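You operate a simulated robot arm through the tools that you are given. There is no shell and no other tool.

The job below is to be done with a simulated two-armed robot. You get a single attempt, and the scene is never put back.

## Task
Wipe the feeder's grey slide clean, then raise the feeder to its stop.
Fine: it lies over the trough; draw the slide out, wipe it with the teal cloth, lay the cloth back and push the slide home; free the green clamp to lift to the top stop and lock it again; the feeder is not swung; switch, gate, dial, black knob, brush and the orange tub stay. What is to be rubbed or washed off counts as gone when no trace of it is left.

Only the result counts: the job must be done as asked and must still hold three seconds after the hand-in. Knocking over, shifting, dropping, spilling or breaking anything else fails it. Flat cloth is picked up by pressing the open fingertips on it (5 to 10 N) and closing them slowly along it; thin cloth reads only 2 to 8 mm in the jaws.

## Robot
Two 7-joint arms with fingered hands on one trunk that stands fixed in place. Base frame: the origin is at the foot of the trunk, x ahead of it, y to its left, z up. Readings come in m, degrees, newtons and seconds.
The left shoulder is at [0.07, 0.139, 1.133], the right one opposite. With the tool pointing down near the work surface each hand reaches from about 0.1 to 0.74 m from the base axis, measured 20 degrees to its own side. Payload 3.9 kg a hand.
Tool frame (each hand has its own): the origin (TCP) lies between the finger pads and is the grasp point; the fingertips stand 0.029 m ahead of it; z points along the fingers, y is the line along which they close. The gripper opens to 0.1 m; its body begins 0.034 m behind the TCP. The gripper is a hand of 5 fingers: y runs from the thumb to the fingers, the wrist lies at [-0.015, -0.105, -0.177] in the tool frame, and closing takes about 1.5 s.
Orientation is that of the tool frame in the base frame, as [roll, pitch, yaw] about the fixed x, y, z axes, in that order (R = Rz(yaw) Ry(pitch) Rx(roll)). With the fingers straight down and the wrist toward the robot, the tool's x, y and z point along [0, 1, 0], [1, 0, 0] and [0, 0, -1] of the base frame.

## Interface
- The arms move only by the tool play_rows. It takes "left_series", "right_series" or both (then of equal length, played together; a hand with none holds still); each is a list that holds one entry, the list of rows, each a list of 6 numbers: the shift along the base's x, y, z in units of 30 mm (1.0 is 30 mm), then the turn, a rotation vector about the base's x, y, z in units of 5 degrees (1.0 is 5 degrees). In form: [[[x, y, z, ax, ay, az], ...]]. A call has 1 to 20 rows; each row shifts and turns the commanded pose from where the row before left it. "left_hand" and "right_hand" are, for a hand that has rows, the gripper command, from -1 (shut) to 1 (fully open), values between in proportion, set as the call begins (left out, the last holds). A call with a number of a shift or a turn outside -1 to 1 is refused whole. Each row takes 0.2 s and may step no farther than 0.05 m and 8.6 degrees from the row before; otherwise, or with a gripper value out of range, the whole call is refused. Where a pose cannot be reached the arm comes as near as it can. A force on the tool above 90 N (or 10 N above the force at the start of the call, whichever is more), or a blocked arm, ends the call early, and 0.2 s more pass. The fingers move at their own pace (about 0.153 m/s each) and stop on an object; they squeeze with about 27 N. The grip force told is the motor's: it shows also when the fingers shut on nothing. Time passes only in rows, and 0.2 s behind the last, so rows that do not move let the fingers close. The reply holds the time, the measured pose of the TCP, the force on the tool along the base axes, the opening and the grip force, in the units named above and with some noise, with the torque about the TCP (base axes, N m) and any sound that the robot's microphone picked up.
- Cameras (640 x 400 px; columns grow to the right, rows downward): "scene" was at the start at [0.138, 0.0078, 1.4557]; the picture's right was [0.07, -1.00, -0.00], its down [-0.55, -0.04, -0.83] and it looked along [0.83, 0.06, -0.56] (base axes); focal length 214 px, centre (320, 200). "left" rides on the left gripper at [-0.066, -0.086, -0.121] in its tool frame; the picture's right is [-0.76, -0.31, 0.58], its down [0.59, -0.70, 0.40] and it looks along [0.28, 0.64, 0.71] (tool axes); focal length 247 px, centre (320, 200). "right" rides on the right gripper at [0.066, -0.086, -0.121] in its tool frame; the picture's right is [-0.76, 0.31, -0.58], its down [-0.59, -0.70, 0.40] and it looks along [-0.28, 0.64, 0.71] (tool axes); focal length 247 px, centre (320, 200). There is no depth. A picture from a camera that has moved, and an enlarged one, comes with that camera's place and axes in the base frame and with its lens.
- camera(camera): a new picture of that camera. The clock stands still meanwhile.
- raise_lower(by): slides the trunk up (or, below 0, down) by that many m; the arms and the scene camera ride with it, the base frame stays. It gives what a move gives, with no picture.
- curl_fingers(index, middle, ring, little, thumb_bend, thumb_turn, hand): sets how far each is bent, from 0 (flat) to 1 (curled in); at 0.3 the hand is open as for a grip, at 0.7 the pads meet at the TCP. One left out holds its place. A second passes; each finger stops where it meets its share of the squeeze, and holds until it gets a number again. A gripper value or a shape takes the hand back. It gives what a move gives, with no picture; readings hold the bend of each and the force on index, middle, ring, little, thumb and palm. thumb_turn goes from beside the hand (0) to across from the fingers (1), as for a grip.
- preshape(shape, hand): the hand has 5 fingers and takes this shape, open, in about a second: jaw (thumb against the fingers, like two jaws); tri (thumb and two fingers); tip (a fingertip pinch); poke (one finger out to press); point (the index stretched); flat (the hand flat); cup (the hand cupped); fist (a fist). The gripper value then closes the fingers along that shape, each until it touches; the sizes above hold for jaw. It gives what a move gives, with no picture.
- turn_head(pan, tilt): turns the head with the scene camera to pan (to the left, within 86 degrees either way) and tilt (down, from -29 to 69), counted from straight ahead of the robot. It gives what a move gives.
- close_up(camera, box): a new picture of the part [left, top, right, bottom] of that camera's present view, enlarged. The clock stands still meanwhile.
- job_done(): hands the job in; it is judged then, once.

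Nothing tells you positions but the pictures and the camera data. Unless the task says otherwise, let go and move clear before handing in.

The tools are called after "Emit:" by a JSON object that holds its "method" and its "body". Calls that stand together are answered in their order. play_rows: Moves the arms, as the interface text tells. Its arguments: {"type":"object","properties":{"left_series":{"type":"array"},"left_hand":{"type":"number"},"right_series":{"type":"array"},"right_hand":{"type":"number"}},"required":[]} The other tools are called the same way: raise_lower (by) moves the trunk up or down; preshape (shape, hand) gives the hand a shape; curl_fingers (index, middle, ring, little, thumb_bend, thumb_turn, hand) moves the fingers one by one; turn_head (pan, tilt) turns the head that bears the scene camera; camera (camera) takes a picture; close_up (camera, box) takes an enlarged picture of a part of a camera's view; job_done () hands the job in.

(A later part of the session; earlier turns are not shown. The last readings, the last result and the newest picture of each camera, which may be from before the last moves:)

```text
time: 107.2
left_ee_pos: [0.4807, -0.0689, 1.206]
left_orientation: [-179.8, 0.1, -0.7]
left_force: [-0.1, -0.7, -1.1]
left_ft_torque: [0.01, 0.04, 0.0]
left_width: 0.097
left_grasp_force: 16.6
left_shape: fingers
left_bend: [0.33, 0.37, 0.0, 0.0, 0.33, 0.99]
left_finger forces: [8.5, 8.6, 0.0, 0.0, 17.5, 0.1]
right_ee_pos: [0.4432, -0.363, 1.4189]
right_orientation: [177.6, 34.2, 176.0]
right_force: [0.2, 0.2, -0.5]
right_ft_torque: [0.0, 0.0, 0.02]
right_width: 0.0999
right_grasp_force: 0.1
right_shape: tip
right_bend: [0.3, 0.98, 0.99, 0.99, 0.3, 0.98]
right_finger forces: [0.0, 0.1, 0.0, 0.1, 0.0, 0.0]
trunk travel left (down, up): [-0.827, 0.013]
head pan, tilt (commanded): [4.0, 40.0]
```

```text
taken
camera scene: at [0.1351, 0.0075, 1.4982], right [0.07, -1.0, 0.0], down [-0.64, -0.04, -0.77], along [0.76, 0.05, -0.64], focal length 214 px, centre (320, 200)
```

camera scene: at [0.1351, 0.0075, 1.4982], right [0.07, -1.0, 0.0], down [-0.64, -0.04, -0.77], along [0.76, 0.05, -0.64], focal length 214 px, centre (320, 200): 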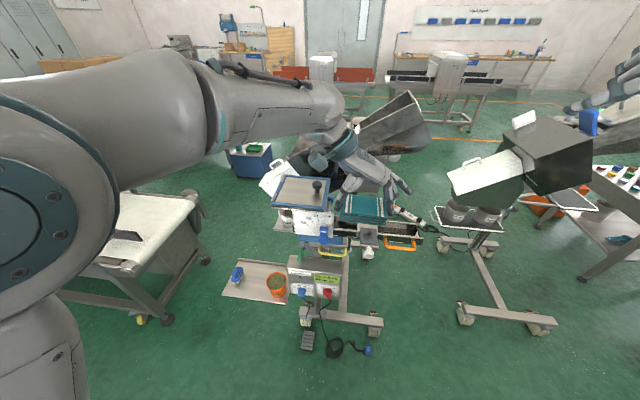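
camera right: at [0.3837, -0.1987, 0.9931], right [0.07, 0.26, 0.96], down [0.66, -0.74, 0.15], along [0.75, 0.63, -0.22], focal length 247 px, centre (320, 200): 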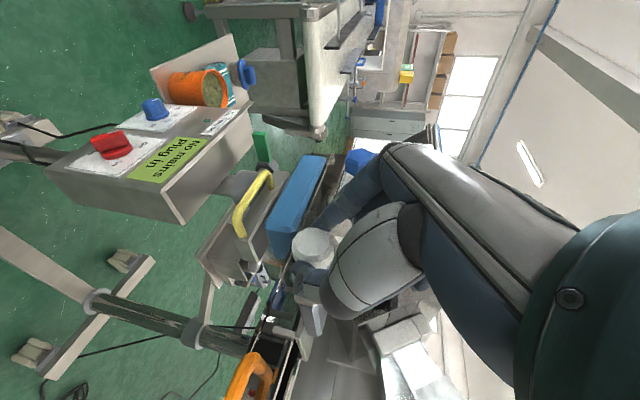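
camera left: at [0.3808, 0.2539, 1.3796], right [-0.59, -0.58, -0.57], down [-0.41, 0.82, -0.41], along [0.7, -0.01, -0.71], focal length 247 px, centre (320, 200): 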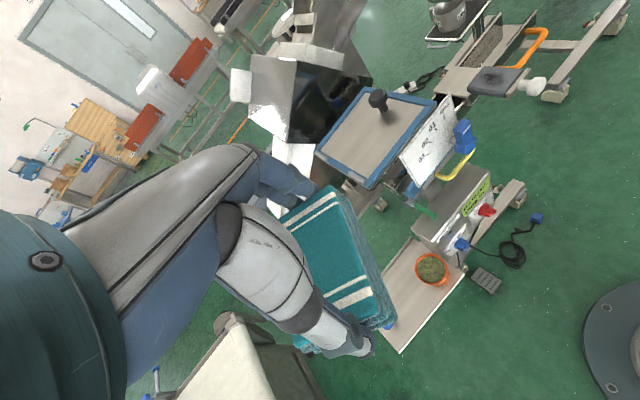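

The elbow is back out to the left and everything is reachable again. I bring the cloth over the slide's centre at a safe height.

Emit:
{"method": "play_rows", "body": {"left_series": [[[0.5, -0.25, -0.3, 0, 0, -0.2], [0.5, -0.25, -0.3, 0, 0, -0.2], [0.5, -0.25, -0.3, 0, 0, -0.1], [0.5, -0.25, -0.3, 0, 0, 0], [0.5, -0.25, -0.3, 0, 0, 0], [0.4, -0.2, -0.3, 0, 0, 0], [0, 0, 0, 0, 0, 0]]]}}

Emit:
{"method": "close_up", "body": {"camera": "scene", "box": [280, 150, 440, 280]}}

Emit:
{"method": "camera", "body": {"camera": "left"}}

Emit:
{"method": "camera", "body": {"camera": "right"}}

```text
time: 108.8
left_ee_pos: [0.5684, -0.1111, 1.1515]
left_orientation: [-179.9, 0.1, -2.9]
left_force: [0.3, -0.5, -0.5]
left_ft_torque: [0.01, 0.0, -0.01]
left_width: 0.097
left_grasp_force: 17.2
left_shape: fingers
left_bend: [0.33, 0.37, 0.0, 0.0, 0.33, 0.99]
left_finger forces: [8.5, 8.5, 0.1, 0.0, 17.4, 0.0]
right_ee_pos: [0.4429, -0.3629, 1.4192]
right_orientation: [177.4, 34.2, 175.8]
right_force: [-0.5, -0.2, -0.2]
right_ft_torque: [-0.03, 0.04, 0.0]
right_width: 0.0998
right_grasp_force: 0.2
right_shape: tip
right_bend: [0.3, 0.98, 0.99, 0.99, 0.3, 0.98]
right_finger forces: [0.1, 0.1, 0.1, 0.1, 0.0, 0.0]
trunk travel left (down, up): [-0.827, 0.013]
head pan, tilt (commanded): [4.0, 40.0]
```

```text
3.08 times, centred on (360, 215) of scene
camera zoom: at [0.134, 0.0079, 1.4983], right [0.07, -1.0, 0.0], down [-0.64, -0.04, -0.77], along [0.76, 0.05, -0.64], focal length 660 px, centre (197, 154)
```

zoom: 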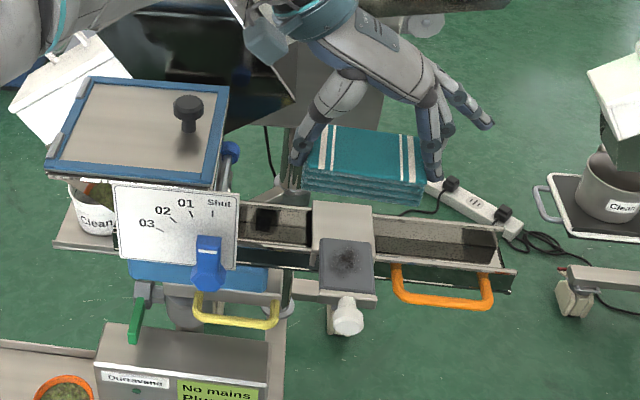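

```text
taken
camera left: at [0.5059, -0.0227, 1.2732], right [-0.74, 0.35, -0.58], down [0.62, 0.67, -0.4], along [0.25, -0.65, -0.71], focal length 247 px, centre (320, 200)
```

left: 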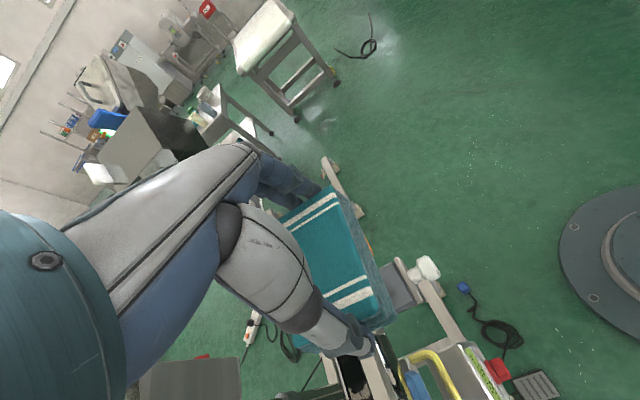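

```text
taken
camera right: at [0.3163, -0.4465, 1.4798], right [0.32, 0.26, 0.91], down [0.68, -0.74, -0.02], along [0.67, 0.63, -0.41], focal length 247 px, centre (320, 200)
```

right: 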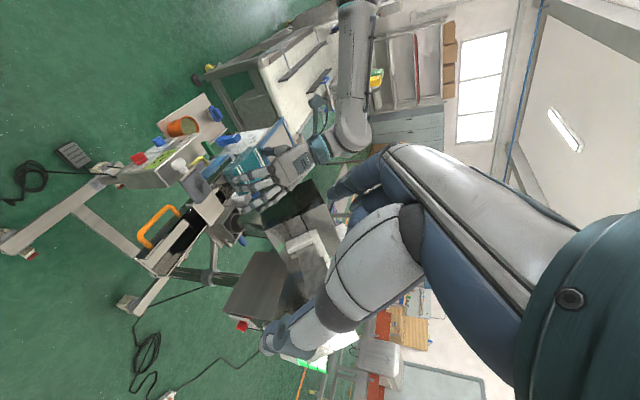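

The pad is right above the slide plate, whose centre is (0.578, -0.113). I centre it and descend to just above contact.

Emit:
{"method": "play_rows", "body": {"left_series": [[[0.15, -0.12, -0.6, 0, 0, 0], [0, 0, -0.7, 0, 0, 0], [0, 0, -0.7, 0, 0, 0], [0, 0, -0.7, 0, 0, 0], [0, 0, -0.6, 0, 0, 0], [0, 0, 0, 0, 0, 0]]]}}

Emit:
{"method": "close_up", "body": {"camera": "scene", "box": [280, 150, 440, 280]}}

Emit:
{"method": "close_up", "body": {"camera": "right", "box": [120, 90, 340, 260]}}

Emit:
{"method": "camera", "body": {"camera": "left"}}

```text
time: 110.2
left_ee_pos: [0.5724, -0.1149, 1.0512]
left_orientation: [-179.8, 0.2, -3.1]
left_force: [-0.1, 0.4, -0.1]
left_ft_torque: [-0.01, 0.02, 0.01]
left_width: 0.0974
left_grasp_force: 17.1
left_shape: fingers
left_bend: [0.33, 0.37, 0.0, 0.0, 0.33, 0.99]
left_finger forces: [8.4, 8.6, 0.0, 0.0, 17.4, 0.0]
right_ee_pos: [0.4421, -0.3644, 1.4184]
right_orientation: [177.6, 34.2, 175.8]
right_force: [0.2, 0.0, 0.0]
right_ft_torque: [0.02, -0.05, 0.03]
right_width: 0.0997
right_grasp_force: 0.1
right_shape: tip
right_bend: [0.3, 0.98, 0.99, 0.99, 0.3, 0.98]
right_finger forces: [0.0, 0.0, 0.1, 0.0, 0.0, 0.0]
trunk travel left (down, up): [-0.827, 0.013]
head pan, tilt (commanded): [4.0, 40.0]
```

```text
3.08 times, centred on (360, 215) of scene
camera zoom: at [0.1341, 0.0076, 1.4983], right [0.07, -1.0, 0.0], down [-0.64, -0.04, -0.77], along [0.76, 0.05, -0.64], focal length 660 px, centre (197, 154)
```

zoom: 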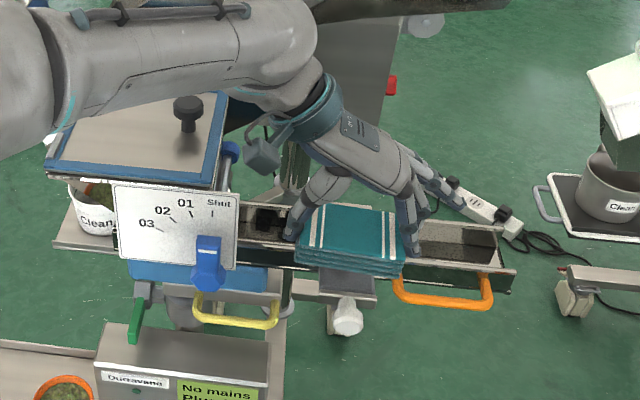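

```text
2.35 times, centred on (230, 175) of right
camera zoom: at [0.3164, -0.4467, 1.4797], right [0.32, 0.26, 0.91], down [0.68, -0.74, -0.02], along [0.67, 0.63, -0.41], focal length 581 px, centre (532, 259)
```

zoom: 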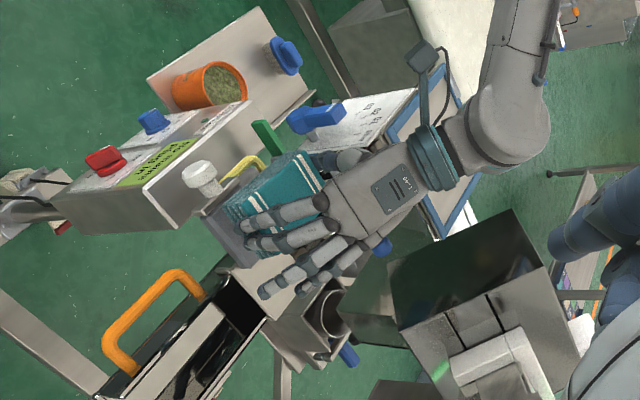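

```text
taken
camera left: at [0.511, -0.0266, 1.1735], right [-0.74, 0.35, -0.57], down [0.63, 0.67, -0.4], along [0.25, -0.65, -0.71], focal length 247 px, centre (320, 200)
```

left: 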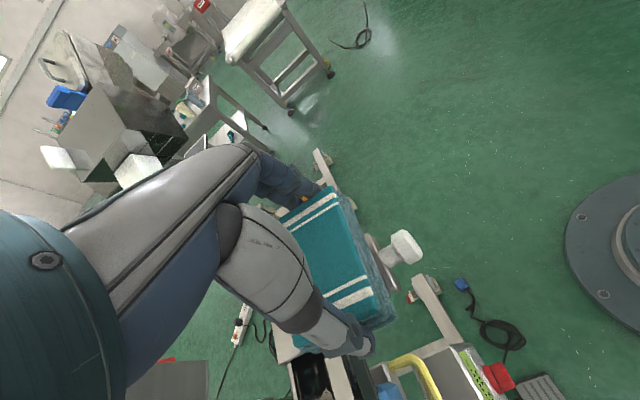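

Emit:
{"method": "play_rows", "body": {"left_series": [[[0, 0, -0.2, 0, 0, 0], [0, 0, -0.15, 0, 0, 0], [0, 0, -0.1, 0, 0, 0], [0, 0, 0, 0, 0, 0]]]}}

```text
time: 111.2
left_ee_pos: [0.5737, -0.1139, 1.0391]
left_orientation: [-179.9, 0.0, -3.1]
left_force: [-0.1, 0.8, 0.8]
left_ft_torque: [0.02, 0.0, 0.01]
left_width: 0.0971
left_grasp_force: 17.5
left_shape: fingers
left_bend: [0.33, 0.37, 0.0, 0.0, 0.33, 0.99]
left_finger forces: [8.4, 8.5, 0.0, 0.1, 17.4, 0.1]
right_ee_pos: [0.4424, -0.3632, 1.4199]
right_orientation: [177.4, 34.1, 175.7]
right_force: [-0.5, 0.7, 1.0]
right_ft_torque: [0.0, -0.05, 0.01]
right_width: 0.0999
right_grasp_force: 0.0
right_shape: tip
right_bend: [0.3, 0.98, 0.99, 0.99, 0.3, 0.98]
right_finger forces: [0.0, 0.1, 0.1, 0.1, 0.0, 0.0]
trunk travel left (down, up): [-0.827, 0.013]
head pan, tilt (commanded): [4.0, 40.0]
```

Emit:
{"method": "play_rows", "body": {"left_series": [[[0, 0, -0.1, 0, 0, 0], [0, 0, -0.1, 0, 0, 0], [0, 0, -0.1, 0, 0, 0], [0, 0, 0, 0, 0, 0]]]}}

```text
time: 112.2
left_ee_pos: [0.5728, -0.1153, 1.0301]
left_orientation: [-179.9, 0.1, -3.1]
left_force: [-0.9, -0.2, -0.9]
left_ft_torque: [0.02, -0.01, 0.0]
left_width: 0.0971
left_grasp_force: 17.2
left_shape: fingers
left_bend: [0.33, 0.37, 0.0, 0.0, 0.33, 0.99]
left_finger forces: [8.4, 8.5, 0.0, 0.0, 17.4, 0.0]
right_ee_pos: [0.4433, -0.3643, 1.4196]
right_orientation: [177.4, 34.1, 175.7]
right_force: [0.4, 0.6, -0.2]
right_ft_torque: [0.01, 0.02, -0.01]
right_width: 0.0999
right_grasp_force: 0.0
right_shape: tip
right_bend: [0.3, 0.98, 0.99, 0.99, 0.3, 0.98]
right_finger forces: [0.1, 0.0, 0.0, 0.1, 0.1, 0.0]
trunk travel left (down, up): [-0.827, 0.013]
head pan, tilt (commanded): [4.0, 40.0]
```

Emit:
{"method": "play_rows", "body": {"left_series": [[[0, 0, -0.1, 0, 0, 0], [0, 0, -0.1, 0, 0, 0], [0, 0, -0.1, 0, 0, 0], [0, 0, 0, 0, 0, 0]]]}}

Emit:
{"method": "close_up", "body": {"camera": "right", "box": [170, 120, 290, 220]}}

```text
time: 113.2
left_ee_pos: [0.5742, -0.1155, 1.0205]
left_orientation: [-179.9, 0.1, -3.1]
left_force: [-0.9, -0.5, 0.1]
left_ft_torque: [0.02, -0.04, 0.0]
left_width: 0.0969
left_grasp_force: 17.1
left_shape: fingers
left_bend: [0.33, 0.37, 0.0, 0.0, 0.33, 0.99]
left_finger forces: [8.4, 8.6, 0.0, 0.0, 17.4, 0.0]
right_ee_pos: [0.4428, -0.3642, 1.4195]
right_orientation: [177.4, 34.1, 175.7]
right_force: [0.0, 0.5, 0.8]
right_ft_torque: [0.01, -0.01, 0.02]
right_width: 0.0999
right_grasp_force: 0.0
right_shape: tip
right_bend: [0.3, 0.98, 0.99, 0.99, 0.3, 0.98]
right_finger forces: [0.0, 0.1, 0.0, 0.0, 0.0, 0.1]
trunk travel left (down, up): [-0.827, 0.013]
head pan, tilt (commanded): [4.0, 40.0]
```

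```text
4.00 times, centred on (230, 170) of right
camera zoom: at [0.3167, -0.4466, 1.4796], right [0.32, 0.26, 0.91], down [0.68, -0.74, -0.03], along [0.67, 0.63, -0.41], focal length 988 px, centre (680, 320)
```

zoom: 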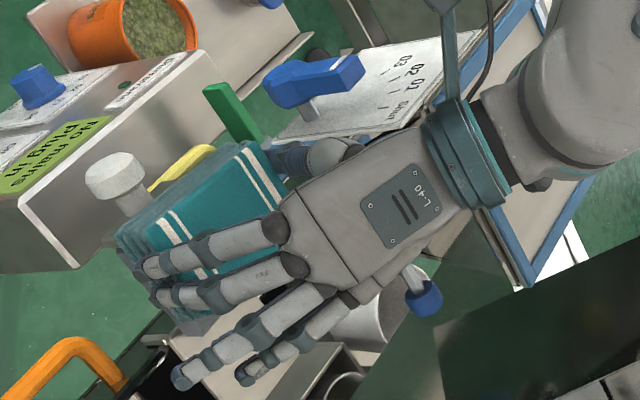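

Emit:
{"method": "play_rows", "body": {"left_series": [[[0, 0, -0.1, 0, 0, 0], [0, 0, -0.1, 0, 0, 0], [0, 0, 0, 0, 0, 0]]]}}

```text
time: 114.0
left_ee_pos: [0.5716, -0.1142, 1.0147]
left_orientation: [-179.9, 0.1, -3.1]
left_force: [0.0, 1.2, -0.7]
left_ft_torque: [0.01, -0.01, 0.0]
left_width: 0.0973
left_grasp_force: 17.4
left_shape: fingers
left_bend: [0.33, 0.37, 0.0, 0.0, 0.33, 0.99]
left_finger forces: [8.4, 8.6, 0.0, 0.1, 17.4, 0.0]
right_ee_pos: [0.443, -0.3641, 1.4203]
right_orientation: [177.5, 34.2, 175.8]
right_force: [0.7, 0.3, -0.7]
right_ft_torque: [0.0, 0.01, 0.02]
right_width: 0.0999
right_grasp_force: 0.0
right_shape: tip
right_bend: [0.3, 0.98, 0.99, 0.99, 0.3, 0.98]
right_finger forces: [0.0, 0.0, 0.0, 0.0, 0.0, 0.0]
trunk travel left (down, up): [-0.827, 0.013]
head pan, tilt (commanded): [4.0, 40.0]
```

Emit:
{"method": "play_rows", "body": {"left_series": [[[0, 0, -0.1, 0, 0, 0], [0, 0, -0.1, 0, 0, 0], [0, 0, 0, 0, 0, 0]]]}}

Emit:
{"method": "close_up", "body": {"camera": "scene", "box": [320, 190, 420, 270]}}

```text
time: 114.8
left_ee_pos: [0.5722, -0.1142, 1.0108]
left_orientation: [180.0, 0.0, -3.1]
left_force: [3.0, -0.9, 11.1]
left_ft_torque: [-0.07, 0.06, 0.02]
left_width: 0.0975
left_grasp_force: 19.7
left_shape: fingers
left_bend: [0.33, 0.37, 0.0, 0.0, 0.33, 1.0]
left_finger forces: [10.8, 9.2, 0.0, 0.0, 18.7, 0.1]
right_ee_pos: [0.4413, -0.3639, 1.42]
right_orientation: [177.5, 34.2, 175.8]
right_force: [-0.7, -0.2, 0.2]
right_ft_torque: [0.01, 0.02, -0.04]
right_width: 0.0999
right_grasp_force: 0.1
right_shape: tip
right_bend: [0.3, 0.98, 0.99, 0.99, 0.3, 0.98]
right_finger forces: [0.1, 0.1, 0.0, 0.1, 0.1, 0.1]
trunk travel left (down, up): [-0.827, 0.013]
head pan, tilt (commanded): [4.0, 40.0]
```

```text
5.00 times, centred on (370, 230) of scene
camera zoom: at [0.1334, 0.0079, 1.4985], right [0.07, -1.0, 0.0], down [-0.64, -0.04, -0.77], along [0.76, 0.05, -0.64], focal length 1072 px, centre (70, 50)
```

zoom: 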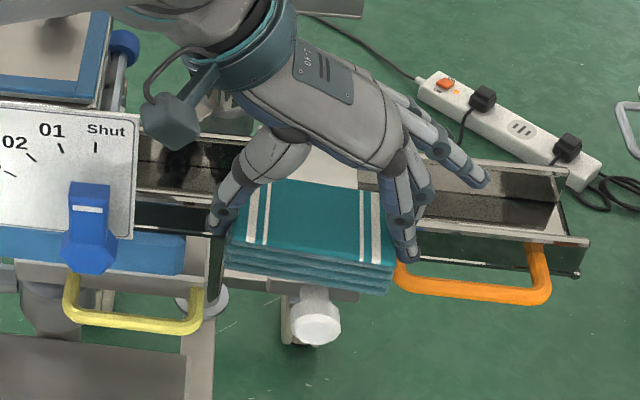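

Contact with 11 N on the slide. I wipe with strokes along the trough direction.

Emit:
{"method": "play_rows", "body": {"left_series": [[[0, 0.4, 0, 0, 0, 0], [0, 0.4, 0, 0, 0, 0], [0, -0.4, 0, 0, 0, 0], [0, -0.4, 0, 0, 0, 0], [0, -0.4, 0, 0, 0, 0], [0, -0.4, 0, 0, 0, 0], [0, 0.4, 0, 0, 0, 0], [0, 0.4, 0, 0, 0, 0], [0, 0.4, 0, 0, 0, 0], [0, 0.4, 0, 0, 0, 0], [0, -0.4, 0, 0, 0, 0], [0, -0.4, 0, 0, 0, 0], [0, -0.4, 0, 0, 0, 0], [0, -0.4, 0, 0, 0, 0], [0, 0.4, 0, 0, 0, 0], [0, 0.4, 0, 0, 0, 0]]]}}

Emit:
{"method": "close_up", "body": {"camera": "scene", "box": [320, 190, 420, 270]}}

```text
time: 118.2
left_ee_pos: [0.5714, -0.1145, 1.01]
left_orientation: [-179.9, 0.1, -3.1]
left_force: [0.1, -2.8, 6.5]
left_ft_torque: [-0.17, 0.1, 0.04]
left_width: 0.0979
left_grasp_force: 19.0
left_shape: fingers
left_bend: [0.33, 0.38, 0.0, 0.0, 0.33, 1.0]
left_finger forces: [11.2, 9.5, 0.0, 0.0, 17.2, 0.1]
right_ee_pos: [0.4413, -0.3628, 1.4197]
right_orientation: [177.6, 34.3, 175.8]
right_force: [0.0, 0.6, 0.1]
right_ft_torque: [0.02, -0.03, 0.01]
right_width: 0.0998
right_grasp_force: 0.0
right_shape: tip
right_bend: [0.3, 0.98, 0.99, 0.99, 0.3, 0.98]
right_finger forces: [0.0, 0.0, 0.1, 0.0, 0.0, 0.0]
trunk travel left (down, up): [-0.827, 0.013]
head pan, tilt (commanded): [4.0, 40.0]
```

```text
5.00 times, centred on (370, 230) of scene
camera zoom: at [0.1333, 0.0087, 1.4984], right [0.07, -1.0, 0.0], down [-0.64, -0.05, -0.77], along [0.76, 0.05, -0.64], focal length 1072 px, centre (70, 50)
```

zoom: 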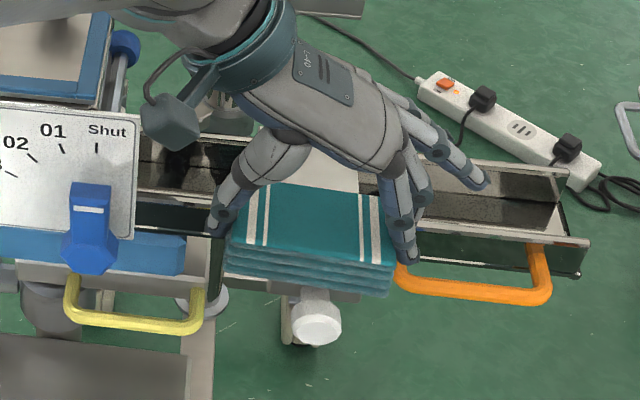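

Emit:
{"method": "play_rows", "body": {"left_series": [[[0, 0, 0.2, 0, 0, 0], [0.3, 0, 0, 0, 0, 0], [0, 0, -0.2, 0, 0, 0], [0, 0.4, 0, 0, 0, 0], [0, 0.4, 0, 0, 0, 0], [0, -0.4, 0, 0, 0, 0], [0, -0.4, 0, 0, 0, 0], [0, -0.4, 0, 0, 0, 0], [0, -0.4, 0, 0, 0, 0], [0, 0.4, 0, 0, 0, 0], [0, 0.4, 0, 0, 0, 0], [0, 0.4, 0, 0, 0, 0], [0, 0.4, 0, 0, 0, 0], [0, -0.4, 0, 0, 0, 0], [0, -0.4, 0, 0, 0, 0]]]}}

Emit:
{"method": "play_rows", "body": {"left_series": [[[0, 0, 0.2, 0, 0, 0], [-0.6, 0, 0, 0, 0, 0], [0, 0, -0.2, 0, 0, 0], [0, 0.4, 0, 0, 0, 0], [0, 0.4, 0, 0, 0, 0], [0, -0.4, 0, 0, 0, 0], [0, -0.4, 0, 0, 0, 0], [0, -0.4, 0, 0, 0, 0], [0, -0.4, 0, 0, 0, 0], [0, 0.4, 0, 0, 0, 0], [0, 0.4, 0, 0, 0, 0], [0, 0.4, 0, 0, 0, 0], [0, 0.4, 0, 0, 0, 0], [0, -0.4, 0, 0, 0, 0], [0, -0.4, 0, 0, 0, 0]]]}}

```text
time: 121.4
left_ee_pos: [0.581, -0.1149, 1.0086]
left_orientation: [-179.8, 0.1, -3.1]
left_force: [0.3, 1.4, 3.7]
left_ft_torque: [0.08, 0.14, -0.01]
left_width: 0.0979
left_grasp_force: 18.6
left_shape: fingers
left_bend: [0.33, 0.38, 0.0, 0.0, 0.33, 1.0]
left_finger forces: [9.7, 8.6, 0.1, 0.1, 19.2, 0.1]
right_ee_pos: [0.4428, -0.3648, 1.4183]
right_orientation: [177.5, 34.2, 175.8]
right_force: [0.3, -0.4, -0.3]
right_ft_torque: [0.02, -0.04, 0.02]
right_width: 0.0998
right_grasp_force: 0.1
right_shape: tip
right_bend: [0.3, 0.98, 0.99, 0.99, 0.3, 0.98]
right_finger forces: [0.0, 0.0, 0.0, 0.0, 0.1, 0.0]
trunk travel left (down, up): [-0.827, 0.013]
head pan, tilt (commanded): [4.0, 40.0]
```

```text
time: 124.6
left_ee_pos: [0.5635, -0.1146, 1.0097]
left_orientation: [-179.7, 0.0, -3.1]
left_force: [1.5, 3.6, 12.5]
left_ft_torque: [0.19, 0.01, 0.0]
left_width: 0.0979
left_grasp_force: 19.2
left_shape: fingers
left_bend: [0.33, 0.38, 0.0, 0.0, 0.32, 1.0]
left_finger forces: [9.1, 8.1, 0.1, 0.0, 21.5, 0.1]
right_ee_pos: [0.4417, -0.3642, 1.42]
right_orientation: [177.6, 34.2, 175.9]
right_force: [0.0, 0.4, 0.7]
right_ft_torque: [0.01, 0.02, -0.02]
right_width: 0.0997
right_grasp_force: 0.0
right_shape: tip
right_bend: [0.3, 0.98, 0.99, 0.99, 0.3, 0.98]
right_finger forces: [0.0, 0.0, 0.1, 0.0, 0.0, 0.1]
trunk travel left (down, up): [-0.827, 0.013]
head pan, tilt (commanded): [4.0, 40.0]
```

Now I lift the cloth and pull it aside to inspect the slide.

Emit:
{"method": "play_rows", "body": {"left_series": [[[0, 0, 0.5, 0, 0, 0], [0, 0, 0.8, 0, 0, 0], [0, 0, 0.9, 0, 0, 0], [0, 0, 0.9, 0, 0, 0], [0, 0, 0.6, 0, 0, 0]]]}}

Emit:
{"method": "close_up", "body": {"camera": "scene", "box": [320, 190, 420, 270]}}

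Emit:
{"method": "close_up", "body": {"camera": "right", "box": [170, 120, 290, 220]}}

```text
time: 125.8
left_ee_pos: [0.5629, -0.1142, 1.1199]
left_orientation: [-179.8, 0.0, -3.1]
left_force: [-0.5, 0.5, 0.0]
left_ft_torque: [0.02, 0.02, 0.01]
left_width: 0.0974
left_grasp_force: 17.5
left_shape: fingers
left_bend: [0.33, 0.38, 0.0, 0.0, 0.33, 1.0]
left_finger forces: [8.6, 9.0, 0.1, 0.0, 17.9, 0.0]
right_ee_pos: [0.4422, -0.3643, 1.418]
right_orientation: [177.5, 34.2, 175.8]
right_force: [0.1, -0.1, -0.1]
right_ft_torque: [-0.01, 0.0, -0.03]
right_width: 0.0998
right_grasp_force: 0.1
right_shape: tip
right_bend: [0.3, 0.98, 0.99, 0.99, 0.3, 0.98]
right_finger forces: [0.1, 0.1, 0.0, 0.0, 0.0, 0.1]
trunk travel left (down, up): [-0.827, 0.013]
head pan, tilt (commanded): [4.0, 40.0]
```

```text
5.00 times, centred on (370, 230) of scene
camera zoom: at [0.1337, 0.0077, 1.4984], right [0.07, -1.0, 0.0], down [-0.64, -0.04, -0.77], along [0.76, 0.05, -0.64], focal length 1072 px, centre (70, 50)
```

zoom: 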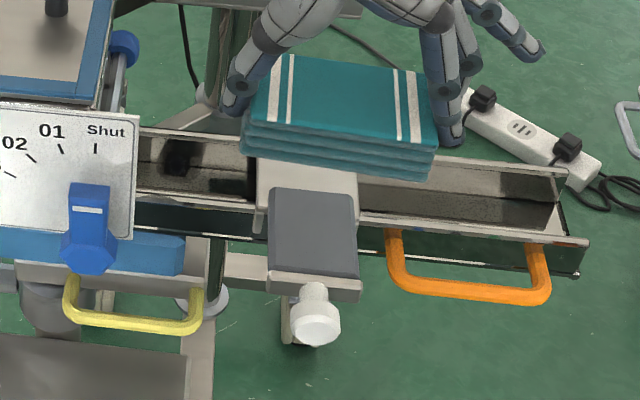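

```text
4.00 times, centred on (230, 170) of right
camera zoom: at [0.316, -0.4466, 1.4798], right [0.31, 0.26, 0.91], down [0.68, -0.74, -0.02], along [0.67, 0.63, -0.41], focal length 988 px, centre (680, 320)
```

zoom: 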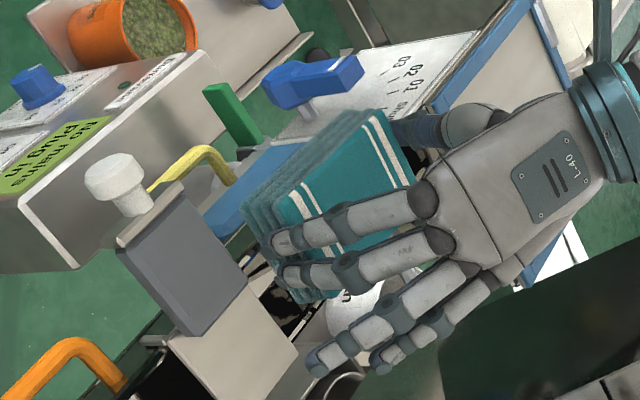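

The slide looks clean; I enlarge it to check for any trace left.

Emit:
{"method": "close_up", "body": {"camera": "scene", "box": [352, 222, 402, 254]}}

Emit:
{"method": "close_up", "body": {"camera": "right", "box": [180, 155, 250, 210]}}

```text
12.50 times, centred on (377, 238) of scene
camera zoom: at [0.1337, 0.0077, 1.4984], right [0.07, -1.0, 0.0], down [-0.64, -0.04, -0.77], along [0.76, 0.05, -0.64], focal length 2681 px, centre (-392, -275)
```

zoom: 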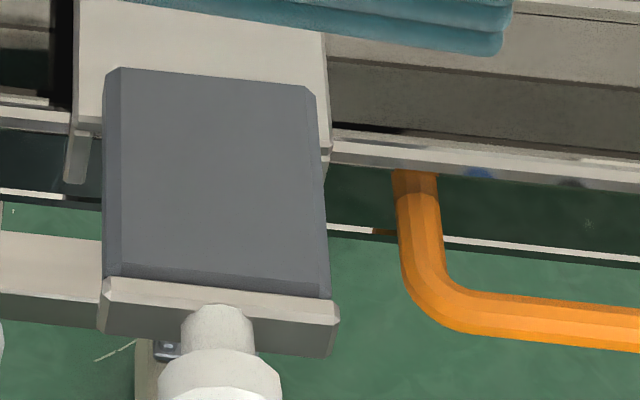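

```text
7.27 times, centred on (215, 182) of right
camera zoom: at [0.316, -0.4466, 1.4798], right [0.31, 0.26, 0.91], down [0.68, -0.74, -0.02], along [0.67, 0.63, -0.41], focal length 1796 px, centre (1084, 327)
```

zoom: 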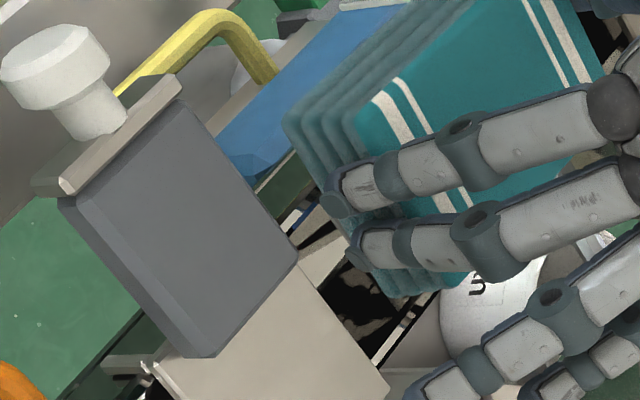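

The plate is uniformly clean. Now I carry the cloth back: retreat from the slide first.

Emit:
{"method": "play_rows", "body": {"left_series": [[[-0.5, 0.2, 0.5, 0, 0, 0], [-0.5, 0.2, 0.5, 0, 0, 0], [-0.5, 0.2, 0.5, 0, 0, 0.2], [-0.5, 0.3, 0.5, 0, 0, 0.2], [-0.5, 0.3, 0.5, 0, 0, 0.2], [-0.4, 0.4, 0.4, 0, 0, 0.2], [-0.2, 0.6, 0.2, 0, 0, 0.2], [-0.1, 0.7, 0.1, 0, 0, 0], [-0.1, 0.7, 0, 0, 0, 0], [0, 0.7, 0, 0, 0, 0]]]}}

```text
time: 128.0
left_ee_pos: [0.464, 0.0158, 1.2164]
left_orientation: [-179.9, 0.1, 1.9]
left_force: [0.8, 1.2, 0.3]
left_ft_torque: [-0.01, 0.01, -0.03]
left_width: 0.0977
left_grasp_force: 17.4
left_shape: fingers
left_bend: [0.33, 0.38, 0.0, 0.0, 0.33, 1.0]
left_finger forces: [8.6, 8.9, 0.0, 0.0, 17.8, 0.1]
right_ee_pos: [0.4426, -0.3624, 1.4198]
right_orientation: [177.5, 34.2, 175.8]
right_force: [-0.8, 0.3, -0.3]
right_ft_torque: [-0.02, -0.04, 0.03]
right_width: 0.0999
right_grasp_force: 0.2
right_shape: tip
right_bend: [0.3, 0.98, 0.99, 0.99, 0.3, 0.98]
right_finger forces: [0.1, 0.0, 0.0, 0.0, 0.1, 0.1]
trunk travel left (down, up): [-0.827, 0.013]
head pan, tilt (commanded): [4.0, 40.0]
```

Emit:
{"method": "play_rows", "body": {"left_series": [[[0, 0.8, 0, 0, 0, 0], [0, 0.8, 0, 0, 0, 0], [0, 0.8, 0, 0, 0, 0.3], [0, 0.8, 0, 0, 0, 0.5], [0, 0.8, 0, 0, 0, 0.8], [0, 0.8, 0, 0, 0, 0.8], [0, 0.8, 0, 0, 0, 0.8], [0.1, 0.8, 0, 0, 0, 0.8], [0.1, 0.6, 0, 0, 0, 0.8], [0.1, 0.6, 0, 0, 0, 0.8]]]}}

Emit:
{"method": "camera", "body": {"camera": "scene"}}

```text
time: 130.2
left_ee_pos: [0.4731, 0.2421, 1.2157]
left_orientation: [-180.0, 0.0, 30.1]
left_force: [-0.3, 0.3, 1.1]
left_ft_torque: [0.02, 0.03, 0.02]
left_width: 0.0972
left_grasp_force: 18.1
left_shape: fingers
left_bend: [0.33, 0.38, 0.0, 0.0, 0.33, 1.0]
left_finger forces: [8.5, 8.9, 0.0, 0.1, 17.7, 0.0]
right_ee_pos: [0.4433, -0.3628, 1.4194]
right_orientation: [177.6, 34.1, 175.8]
right_force: [0.1, -0.3, 0.7]
right_ft_torque: [-0.02, -0.01, -0.03]
right_width: 0.0998
right_grasp_force: 0.0
right_shape: tip
right_bend: [0.3, 0.98, 0.99, 0.99, 0.3, 0.98]
right_finger forces: [0.1, 0.0, 0.1, 0.0, 0.0, 0.0]
trunk travel left (down, up): [-0.827, 0.013]
head pan, tilt (commanded): [4.0, 40.0]
```

```text
taken
camera scene: at [0.1341, 0.0086, 1.4983], right [0.07, -1.0, 0.0], down [-0.64, -0.05, -0.77], along [0.76, 0.05, -0.64], focal length 214 px, centre (320, 200)
```

scene: 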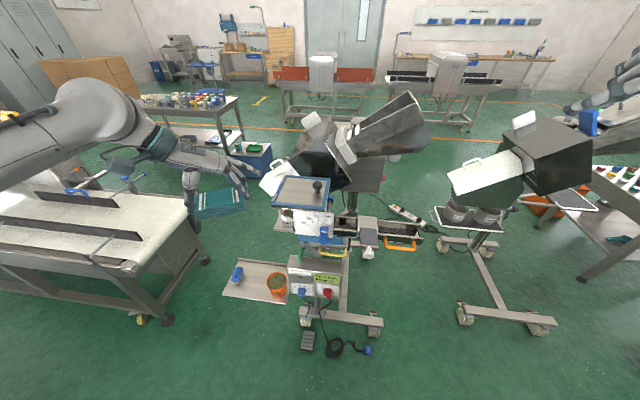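

Emit:
{"method": "play_rows", "body": {"left_series": [[[0.1, 0.3, 0, 0, 0, 1], [0.1, 0.3, 0, 0, 0, 1], [0.2, 0.3, 0, 0, 0, 1], [0.2, 0.3, -0.2, 0, 0, 1], [0.2, 0.3, -0.3, 0, 0, 1], [0.2, 0.3, -0.4, 0, 0, 1], [0.2, 0.3, -0.5, 0, 0, 1], [0.2, 0.2, -0.5, 0, 0, 1], [0.3, 0, -0.6, 0, 0, 1], [0.3, 0, -0.6, 0, 0, 1], [0.3, 0, -0.6, 0, 0, 1], [0.3, 0, -0.6, 0, 0, 0.2]]]}}

Emit:
{"method": "camera", "body": {"camera": "scene"}}

```text
time: 132.8
left_ee_pos: [0.5531, 0.3108, 1.0852]
left_orientation: [-179.9, 0.1, 86.0]
left_force: [0.5, 0.2, -0.8]
left_ft_torque: [-0.01, -0.01, -0.01]
left_width: 0.0971
left_grasp_force: 17.3
left_shape: fingers
left_bend: [0.33, 0.38, 0.0, 0.0, 0.33, 1.0]
left_finger forces: [8.5, 8.8, 0.0, 0.0, 17.6, 0.1]
right_ee_pos: [0.4438, -0.3647, 1.4189]
right_orientation: [177.3, 34.1, 175.7]
right_force: [0.5, -0.4, -0.1]
right_ft_torque: [0.04, -0.02, 0.0]
right_width: 0.0997
right_grasp_force: 0.1
right_shape: tip
right_bend: [0.3, 0.98, 0.99, 0.99, 0.3, 0.98]
right_finger forces: [0.0, 0.1, 0.1, 0.0, 0.0, 0.0]
trunk travel left (down, up): [-0.827, 0.013]
head pan, tilt (commanded): [4.0, 40.0]
```

```text
taken
camera scene: at [0.1352, 0.0071, 1.4982], right [0.07, -1.0, 0.0], down [-0.64, -0.04, -0.77], along [0.76, 0.05, -0.64], focal length 214 px, centre (320, 200)
```

scene: 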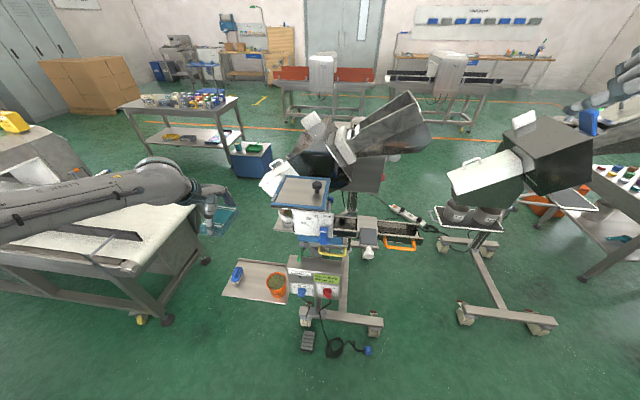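

Emit:
{"method": "raise_lower", "body": {"by": -0.2}}

Emit:
{"method": "play_rows", "body": {"left_series": [[[0.4, 0.1, -0.4, 0, 0, 0], [0.4, 0.1, -0.5, 0, 0, 0], [0.4, 0.1, -0.5, 0, 0, 0], [0.4, 0.1, -0.5, 0, 0, 0], [0.4, 0.1, -0.5, 0, 0, 0], [0.4, 0.05, -0.5, 0, 0, 0], [0.4, 0, -0.6, 0, 0, 0], [0.1, 0, -0.8, 0, 0, 0], [0, 0, -0.8, 0, 0, 0]]]}}

Emit:
{"method": "turn_head", "body": {"pan": 35, "tilt": 45}}

Emit:
{"method": "camera", "body": {"camera": "scene"}}

Emit:
{"method": "camera", "body": {"camera": "left"}}

```text
time: 135.0
left_ee_pos: [0.552, 0.3105, 0.8871]
left_orientation: [-179.9, 0.1, 85.9]
left_force: [-0.9, 0.2, 0.0]
left_ft_torque: [-0.01, 0.0, 0.0]
left_width: 0.0975
left_grasp_force: 17.4
left_shape: fingers
left_bend: [0.33, 0.38, 0.0, 0.0, 0.33, 1.0]
left_finger forces: [8.4, 8.8, 0.0, 0.0, 17.5, 0.0]
right_ee_pos: [0.4426, -0.3641, 1.2189]
right_orientation: [177.4, 34.1, 175.7]
right_force: [0.0, 0.0, 0.3]
right_ft_torque: [-0.03, 0.01, -0.02]
right_width: 0.0998
right_grasp_force: 0.0
right_shape: tip
right_bend: [0.3, 0.98, 0.99, 0.99, 0.3, 0.98]
right_finger forces: [0.0, 0.1, 0.0, 0.0, 0.0, 0.0]
trunk travel left (down, up): [-0.627, 0.213]
head pan, tilt (commanded): [4.0, 40.0]
```

```text
time: 137.0
left_ee_pos: [0.6401, 0.3272, 0.7326]
left_orientation: [-179.9, 0.1, 85.9]
left_force: [0.1, -0.1, -0.2]
left_ft_torque: [0.0, -0.02, -0.04]
left_width: 0.0973
left_grasp_force: 17.1
left_shape: fingers
left_bend: [0.33, 0.38, 0.0, 0.0, 0.33, 1.0]
left_finger forces: [8.4, 8.7, 0.0, 0.1, 17.4, 0.0]
right_ee_pos: [0.4432, -0.3641, 1.2193]
right_orientation: [177.5, 34.0, 175.7]
right_force: [-0.5, 0.4, -0.3]
right_ft_torque: [0.01, 0.0, 0.01]
right_width: 0.0997
right_grasp_force: 0.1
right_shape: tip
right_bend: [0.3, 0.98, 0.99, 0.99, 0.3, 0.98]
right_finger forces: [0.0, 0.0, 0.0, 0.1, 0.1, 0.1]
trunk travel left (down, up): [-0.627, 0.213]
head pan, tilt (commanded): [4.0, 40.0]
```

```text
time: 138.0
left_ee_pos: [0.6389, 0.328, 0.7335]
left_orientation: [-179.9, 0.1, 85.9]
left_force: [-0.2, 0.3, -1.3]
left_ft_torque: [0.01, 0.01, 0.01]
left_width: 0.0976
left_grasp_force: 17.0
left_shape: fingers
left_bend: [0.33, 0.38, 0.0, 0.0, 0.33, 1.0]
left_finger forces: [8.4, 8.7, 0.1, 0.1, 17.4, 0.1]
right_ee_pos: [0.4433, -0.3641, 1.2198]
right_orientation: [177.5, 34.1, 175.7]
right_force: [-0.5, 0.4, -0.6]
right_ft_torque: [0.0, -0.01, 0.01]
right_width: 0.1
right_grasp_force: 0.1
right_shape: tip
right_bend: [0.3, 0.98, 0.99, 0.99, 0.3, 0.98]
right_finger forces: [0.0, 0.1, 0.0, 0.1, 0.0, 0.0]
trunk travel left (down, up): [-0.627, 0.213]
head pan, tilt (commanded): [35.0, 45.0]
```

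```text
taken
camera scene: at [0.1163, 0.0484, 1.291], right [0.57, -0.82, 0.0], down [-0.58, -0.41, -0.71], along [0.58, 0.41, -0.71], focal length 214 px, centre (320, 200)
```

scene: 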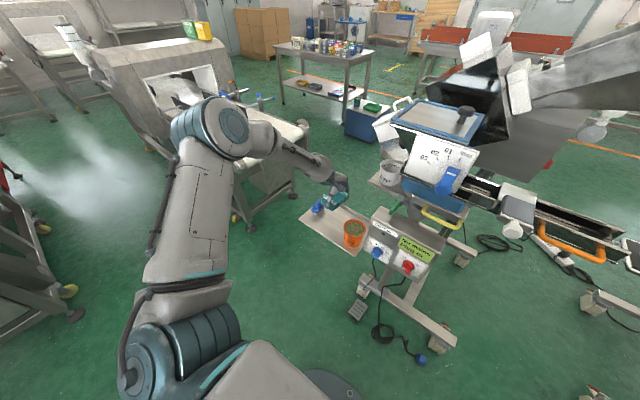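

```text
taken
camera left: at [0.548, 0.2678, 0.8556], right [-0.36, -0.73, -0.58], down [-0.66, 0.64, -0.4], along [0.66, 0.24, -0.71], focal length 247 px, centre (320, 200)
```

left: 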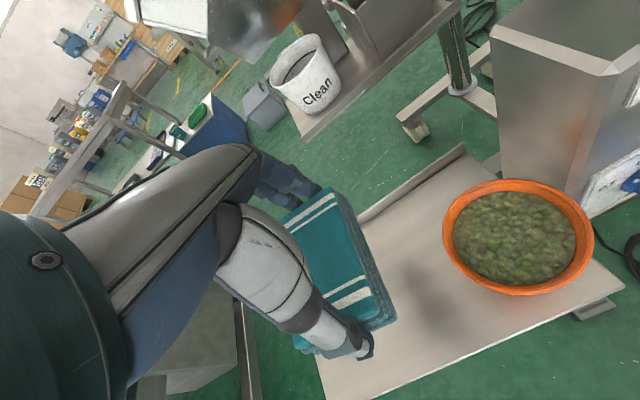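

I lower the cloth to its old spot.

Emit:
{"method": "play_rows", "body": {"left_series": [[[0.05, 0, -0.8, 0, 0, 0], [0, 0, -0.8, 0, 0, 0], [0, 0, -0.8, 0, 0, 0], [0, 0, -0.7, 0, 0, 0], [0, 0, -0.5, 0, 0, 0], [0, 0, -0.3, 0, 0, 0], [0, 0, -0.2, 0, 0, 0], [0, 0, 0, 0, 0, 0]]]}}

Emit:
{"method": "close_up", "body": {"camera": "scene", "box": [290, 170, 380, 250]}}

```text
time: 139.8
left_ee_pos: [0.6403, 0.3277, 0.6099]
left_orientation: [-179.9, 0.2, 86.0]
left_force: [-0.4, -0.1, -1.0]
left_ft_torque: [0.0, -0.04, -0.01]
left_width: 0.0974
left_grasp_force: 16.6
left_shape: fingers
left_bend: [0.33, 0.38, 0.0, 0.0, 0.33, 1.0]
left_finger forces: [8.2, 8.6, 0.1, 0.0, 17.3, 0.0]
right_ee_pos: [0.4432, -0.3632, 1.2196]
right_orientation: [177.5, 34.2, 175.8]
right_force: [0.2, 0.3, 0.7]
right_ft_torque: [-0.03, 0.05, -0.02]
right_width: 0.1001
right_grasp_force: 0.0
right_shape: tip
right_bend: [0.3, 0.98, 0.99, 0.99, 0.3, 0.98]
right_finger forces: [0.1, 0.1, 0.0, 0.0, 0.1, 0.0]
trunk travel left (down, up): [-0.627, 0.213]
head pan, tilt (commanded): [35.0, 45.0]
```

```text
5.00 times, centred on (335, 210) of scene
camera zoom: at [0.1161, 0.0484, 1.291], right [0.57, -0.82, 0.0], down [-0.58, -0.41, -0.71], along [0.58, 0.41, -0.71], focal length 1072 px, centre (245, 150)
```

zoom: 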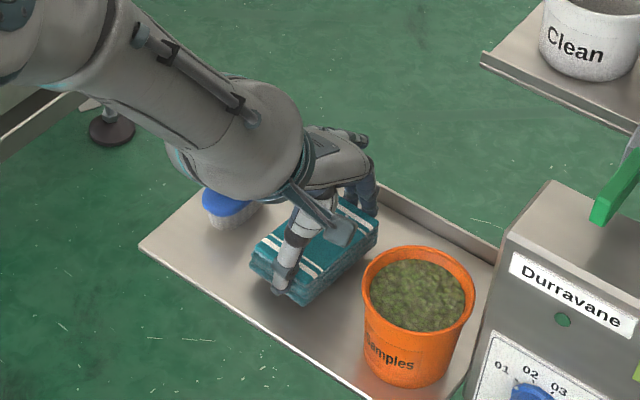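

Emit:
{"method": "play_rows", "body": {"left_series": [[[0, 0, -0.15, 0, 0, 0], [0, 0, -0.12, 0, 0, 0], [0, 0, -0.1, 0, 0, 0], [0, 0, 0, 0, 0, 0]]]}}

```text
time: 140.8
left_ee_pos: [0.64, 0.3274, 0.5992]
left_orientation: [-180.0, 0.1, 85.9]
left_force: [-0.9, 0.2, 0.6]
left_ft_torque: [0.01, -0.09, 0.0]
left_width: 0.0972
left_grasp_force: 17.5
left_shape: fingers
left_bend: [0.33, 0.38, 0.0, 0.0, 0.33, 1.0]
left_finger forces: [8.5, 8.5, 0.1, 0.1, 17.7, 0.0]
right_ee_pos: [0.4425, -0.3633, 1.2192]
right_orientation: [177.5, 34.2, 175.8]
right_force: [0.0, -0.7, 0.1]
right_ft_torque: [0.0, -0.03, -0.04]
right_width: 0.0998
right_grasp_force: 0.1
right_shape: tip
right_bend: [0.3, 0.98, 0.99, 0.99, 0.3, 0.98]
right_finger forces: [0.0, 0.0, 0.0, 0.1, 0.0, 0.0]
trunk travel left (down, up): [-0.627, 0.213]
head pan, tilt (commanded): [35.0, 45.0]
```

Emit:
{"method": "play_rows", "body": {"left_series": [[[0, 0, -0.07, 0, 0, 0], [0, 0, -0.05, 0, 0, 0], [0, 0, 0, 0, 0, 0]]]}}

```text
time: 141.6
left_ee_pos: [0.6399, 0.3272, 0.597]
left_orientation: [179.9, 0.0, 86.1]
left_force: [-3.0, 1.4, 11.5]
left_ft_torque: [0.04, -0.43, 0.04]
left_width: 0.0972
left_grasp_force: 18.7
left_shape: fingers
left_bend: [0.33, 0.38, 0.0, 0.0, 0.33, 1.0]
left_finger forces: [9.3, 8.2, 0.0, 0.0, 19.6, 0.0]
right_ee_pos: [0.4407, -0.3652, 1.2196]
right_orientation: [177.5, 34.3, 175.8]
right_force: [0.7, 0.3, 0.4]
right_ft_torque: [0.03, -0.05, 0.03]
right_width: 0.0998
right_grasp_force: 0.2
right_shape: tip
right_bend: [0.3, 0.98, 0.99, 0.99, 0.3, 0.98]
right_finger forces: [0.1, 0.1, 0.0, 0.0, 0.0, 0.1]
trunk travel left (down, up): [-0.627, 0.213]
head pan, tilt (commanded): [35.0, 45.0]
```

The cloth is down on the tray. I open the fingers and lift straight up.

Emit:
{"method": "curl_fingers", "body": {"hand": "left", "index": 0.15, "middle": 0.15, "thumb_bend": 0.15}}

Emit:
{"method": "play_rows", "body": {"left_series": [[[0, 0, 0.3, 0, 0, 0], [0, 0, 0.5, 0, 0, 0], [0, 0, 0.7, 0, 0, 0], [0, 0, 0.8, 0, 0, 0], [0, 0, 0.8, 0, 0, 0], [-0.2, 0, 0.8, 0, 0, 0], [-0.3, 0, 0.8, 0, 0, 0], [-0.4, 0, 0.8, 0, 0, 0], [-0.4, 0, 0.8, 0, 0, 0], [-0.4, 0, 0.8, 0, 0, 0]]]}}

Emit:
{"method": "close_up", "body": {"camera": "scene", "box": [290, 170, 380, 250]}}

Emit:
{"method": "camera", "body": {"camera": "left"}}

```text
time: 142.6
left_ee_pos: [0.6395, 0.3279, 0.5968]
left_orientation: [-179.9, 0.1, 86.0]
left_force: [-0.2, 0.0, 0.0]
left_ft_torque: [0.0, 0.0, -0.02]
left_width: 0.1243
left_grasp_force: 0.0
left_shape: fingers
left_bend: [0.15, 0.15, 0.0, 0.0, 0.15, 0.96]
left_finger forces: [0.0, 0.0, 0.0, 0.1, 0.0, 0.1]
right_ee_pos: [0.4433, -0.3651, 1.2198]
right_orientation: [177.5, 34.1, 175.8]
right_force: [-0.3, 0.5, -0.4]
right_ft_torque: [-0.02, -0.03, 0.03]
right_width: 0.1
right_grasp_force: 0.0
right_shape: tip
right_bend: [0.3, 0.98, 0.99, 0.99, 0.3, 0.98]
right_finger forces: [0.0, 0.1, 0.0, 0.0, 0.0, 0.1]
trunk travel left (down, up): [-0.627, 0.213]
head pan, tilt (commanded): [35.0, 45.0]
```

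```text
time: 144.8
left_ee_pos: [0.5886, 0.3278, 0.8095]
left_orientation: [-179.9, 0.1, 85.9]
left_force: [0.2, 0.7, 0.4]
left_ft_torque: [0.03, 0.0, 0.02]
left_width: 0.1248
left_grasp_force: 0.2
left_shape: fingers
left_bend: [0.15, 0.15, 0.0, 0.0, 0.15, 0.96]
left_finger forces: [0.1, 0.0, 0.0, 0.1, 0.0, 0.0]
right_ee_pos: [0.4415, -0.3661, 1.2207]
right_orientation: [177.6, 34.2, 175.8]
right_force: [-0.5, 0.4, 0.0]
right_ft_torque: [-0.03, -0.01, 0.0]
right_width: 0.1001
right_grasp_force: 0.0
right_shape: tip
right_bend: [0.3, 0.98, 0.99, 0.99, 0.3, 0.98]
right_finger forces: [0.0, 0.0, 0.1, 0.1, 0.1, 0.0]
trunk travel left (down, up): [-0.627, 0.213]
head pan, tilt (commanded): [35.0, 45.0]
```

```text
5.00 times, centred on (335, 210) of scene
camera zoom: at [0.1151, 0.0481, 1.2911], right [0.57, -0.82, 0.0], down [-0.58, -0.41, -0.71], along [0.58, 0.41, -0.71], focal length 1072 px, centre (245, 150)
```

zoom: 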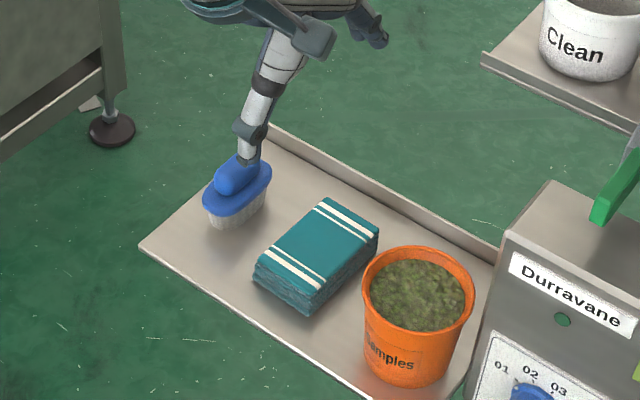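

```text
taken
camera left: at [0.4981, 0.2667, 0.9311], right [-0.36, -0.73, -0.58], down [-0.66, 0.64, -0.4], along [0.66, 0.24, -0.71], focal length 247 px, centre (320, 200)
```

left: 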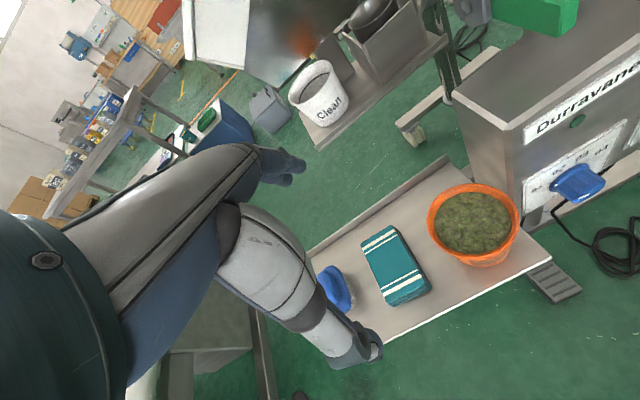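

The cloth is back in its place, clear of tub and brush. Next the right hand returns to the white knob to push the slide home.

Emit:
{"method": "play_rows", "body": {"right_series": [[[0.1, 0.8, -0.6, 0, -1, 0], [0.1, 0.8, -0.7, 0, -1, 0], [0.1, 0.8, -0.7, 0, -1, 0], [0.1, 0.8, -0.7, 0, 0, 0], [0.1, 0.8, -0.7, 0, 0, 0], [0.1, 0.8, -0.7, 0, 0, 0], [0.1, 0.8, -0.7, 0, 0, 0], [0.1, 0.8, -0.7, 0, 0, 0], [0.1, 0.8, -0.6, 0, 0, 0], [0.1, 0.8, -0.5, 0, 0, 0]]]}}

Emit:
{"method": "turn_head", "body": {"pan": -5, "tilt": 40}}

Emit:
{"method": "camera", "body": {"camera": "right"}}

Emit:
{"method": "camera", "body": {"camera": "scene"}}

```text
time: 147.0
left_ee_pos: [0.59, 0.3272, 0.8082]
left_orientation: [-179.9, 0.1, 86.0]
left_force: [-0.4, -0.2, -0.6]
left_ft_torque: [0.01, -0.02, 0.02]
left_width: 0.1244
left_grasp_force: 0.0
left_shape: fingers
left_bend: [0.15, 0.15, 0.0, 0.0, 0.15, 0.96]
left_finger forces: [0.0, 0.0, 0.1, 0.0, 0.0, 0.0]
right_ee_pos: [0.4741, -0.122, 1.0198]
right_orientation: [175.8, 49.0, 174.6]
right_force: [0.3, -0.1, -0.4]
right_ft_torque: [-0.07, 0.01, 0.0]
right_width: 0.1001
right_grasp_force: 0.0
right_shape: tip
right_bend: [0.3, 0.98, 0.99, 0.99, 0.3, 0.98]
right_finger forces: [0.1, 0.1, 0.0, 0.0, 0.0, 0.0]
trunk travel left (down, up): [-0.627, 0.213]
head pan, tilt (commanded): [35.0, 45.0]
```

```text
time: 148.0
left_ee_pos: [0.5904, 0.3276, 0.8094]
left_orientation: [-180.0, 0.1, 85.8]
left_force: [-0.3, 0.0, 0.7]
left_ft_torque: [0.0, -0.02, -0.03]
left_width: 0.1244
left_grasp_force: 0.0
left_shape: fingers
left_bend: [0.15, 0.15, 0.0, 0.0, 0.15, 0.96]
left_finger forces: [0.0, 0.1, 0.0, 0.1, 0.0, 0.1]
right_ee_pos: [0.4722, -0.1236, 1.0211]
right_orientation: [176.1, 49.1, 174.8]
right_force: [-0.2, 0.6, -0.3]
right_ft_torque: [-0.01, 0.0, -0.01]
right_width: 0.1
right_grasp_force: 0.0
right_shape: tip
right_bend: [0.3, 0.98, 0.99, 0.99, 0.3, 0.98]
right_finger forces: [0.0, 0.0, 0.0, 0.0, 0.0, 0.0]
trunk travel left (down, up): [-0.627, 0.213]
head pan, tilt (commanded): [-5.0, 40.0]
```

```text
taken
camera right: at [0.3354, -0.2066, 1.0461], right [0.07, 0.26, 0.96], down [0.66, -0.74, 0.15], along [0.75, 0.63, -0.22], focal length 247 px, centre (320, 200)
```

right: 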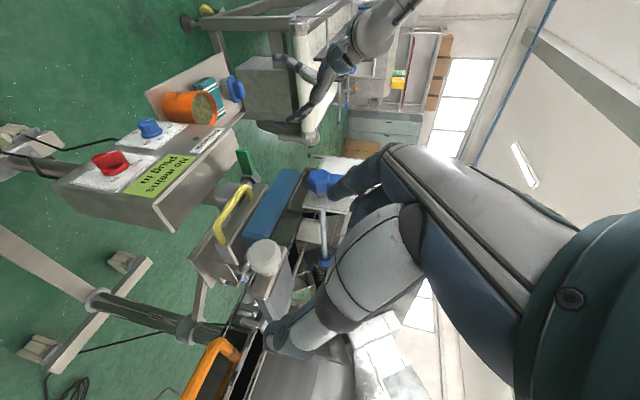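

```text
taken
camera scene: at [0.1342, -0.0056, 1.2983], right [-0.09, -1.0, 0.0], down [-0.64, 0.06, -0.77], along [0.76, -0.07, -0.64], focal length 214 px, centre (320, 200)
```

scene: 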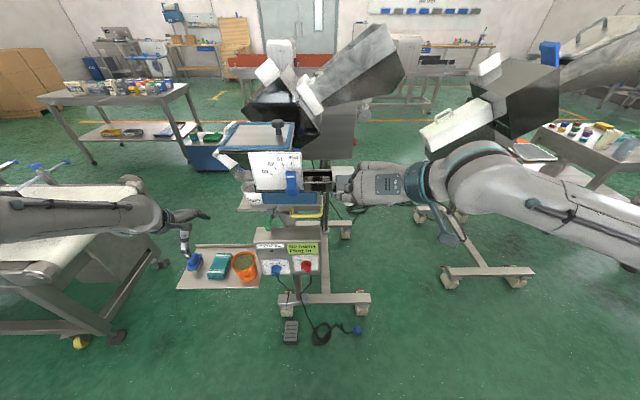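

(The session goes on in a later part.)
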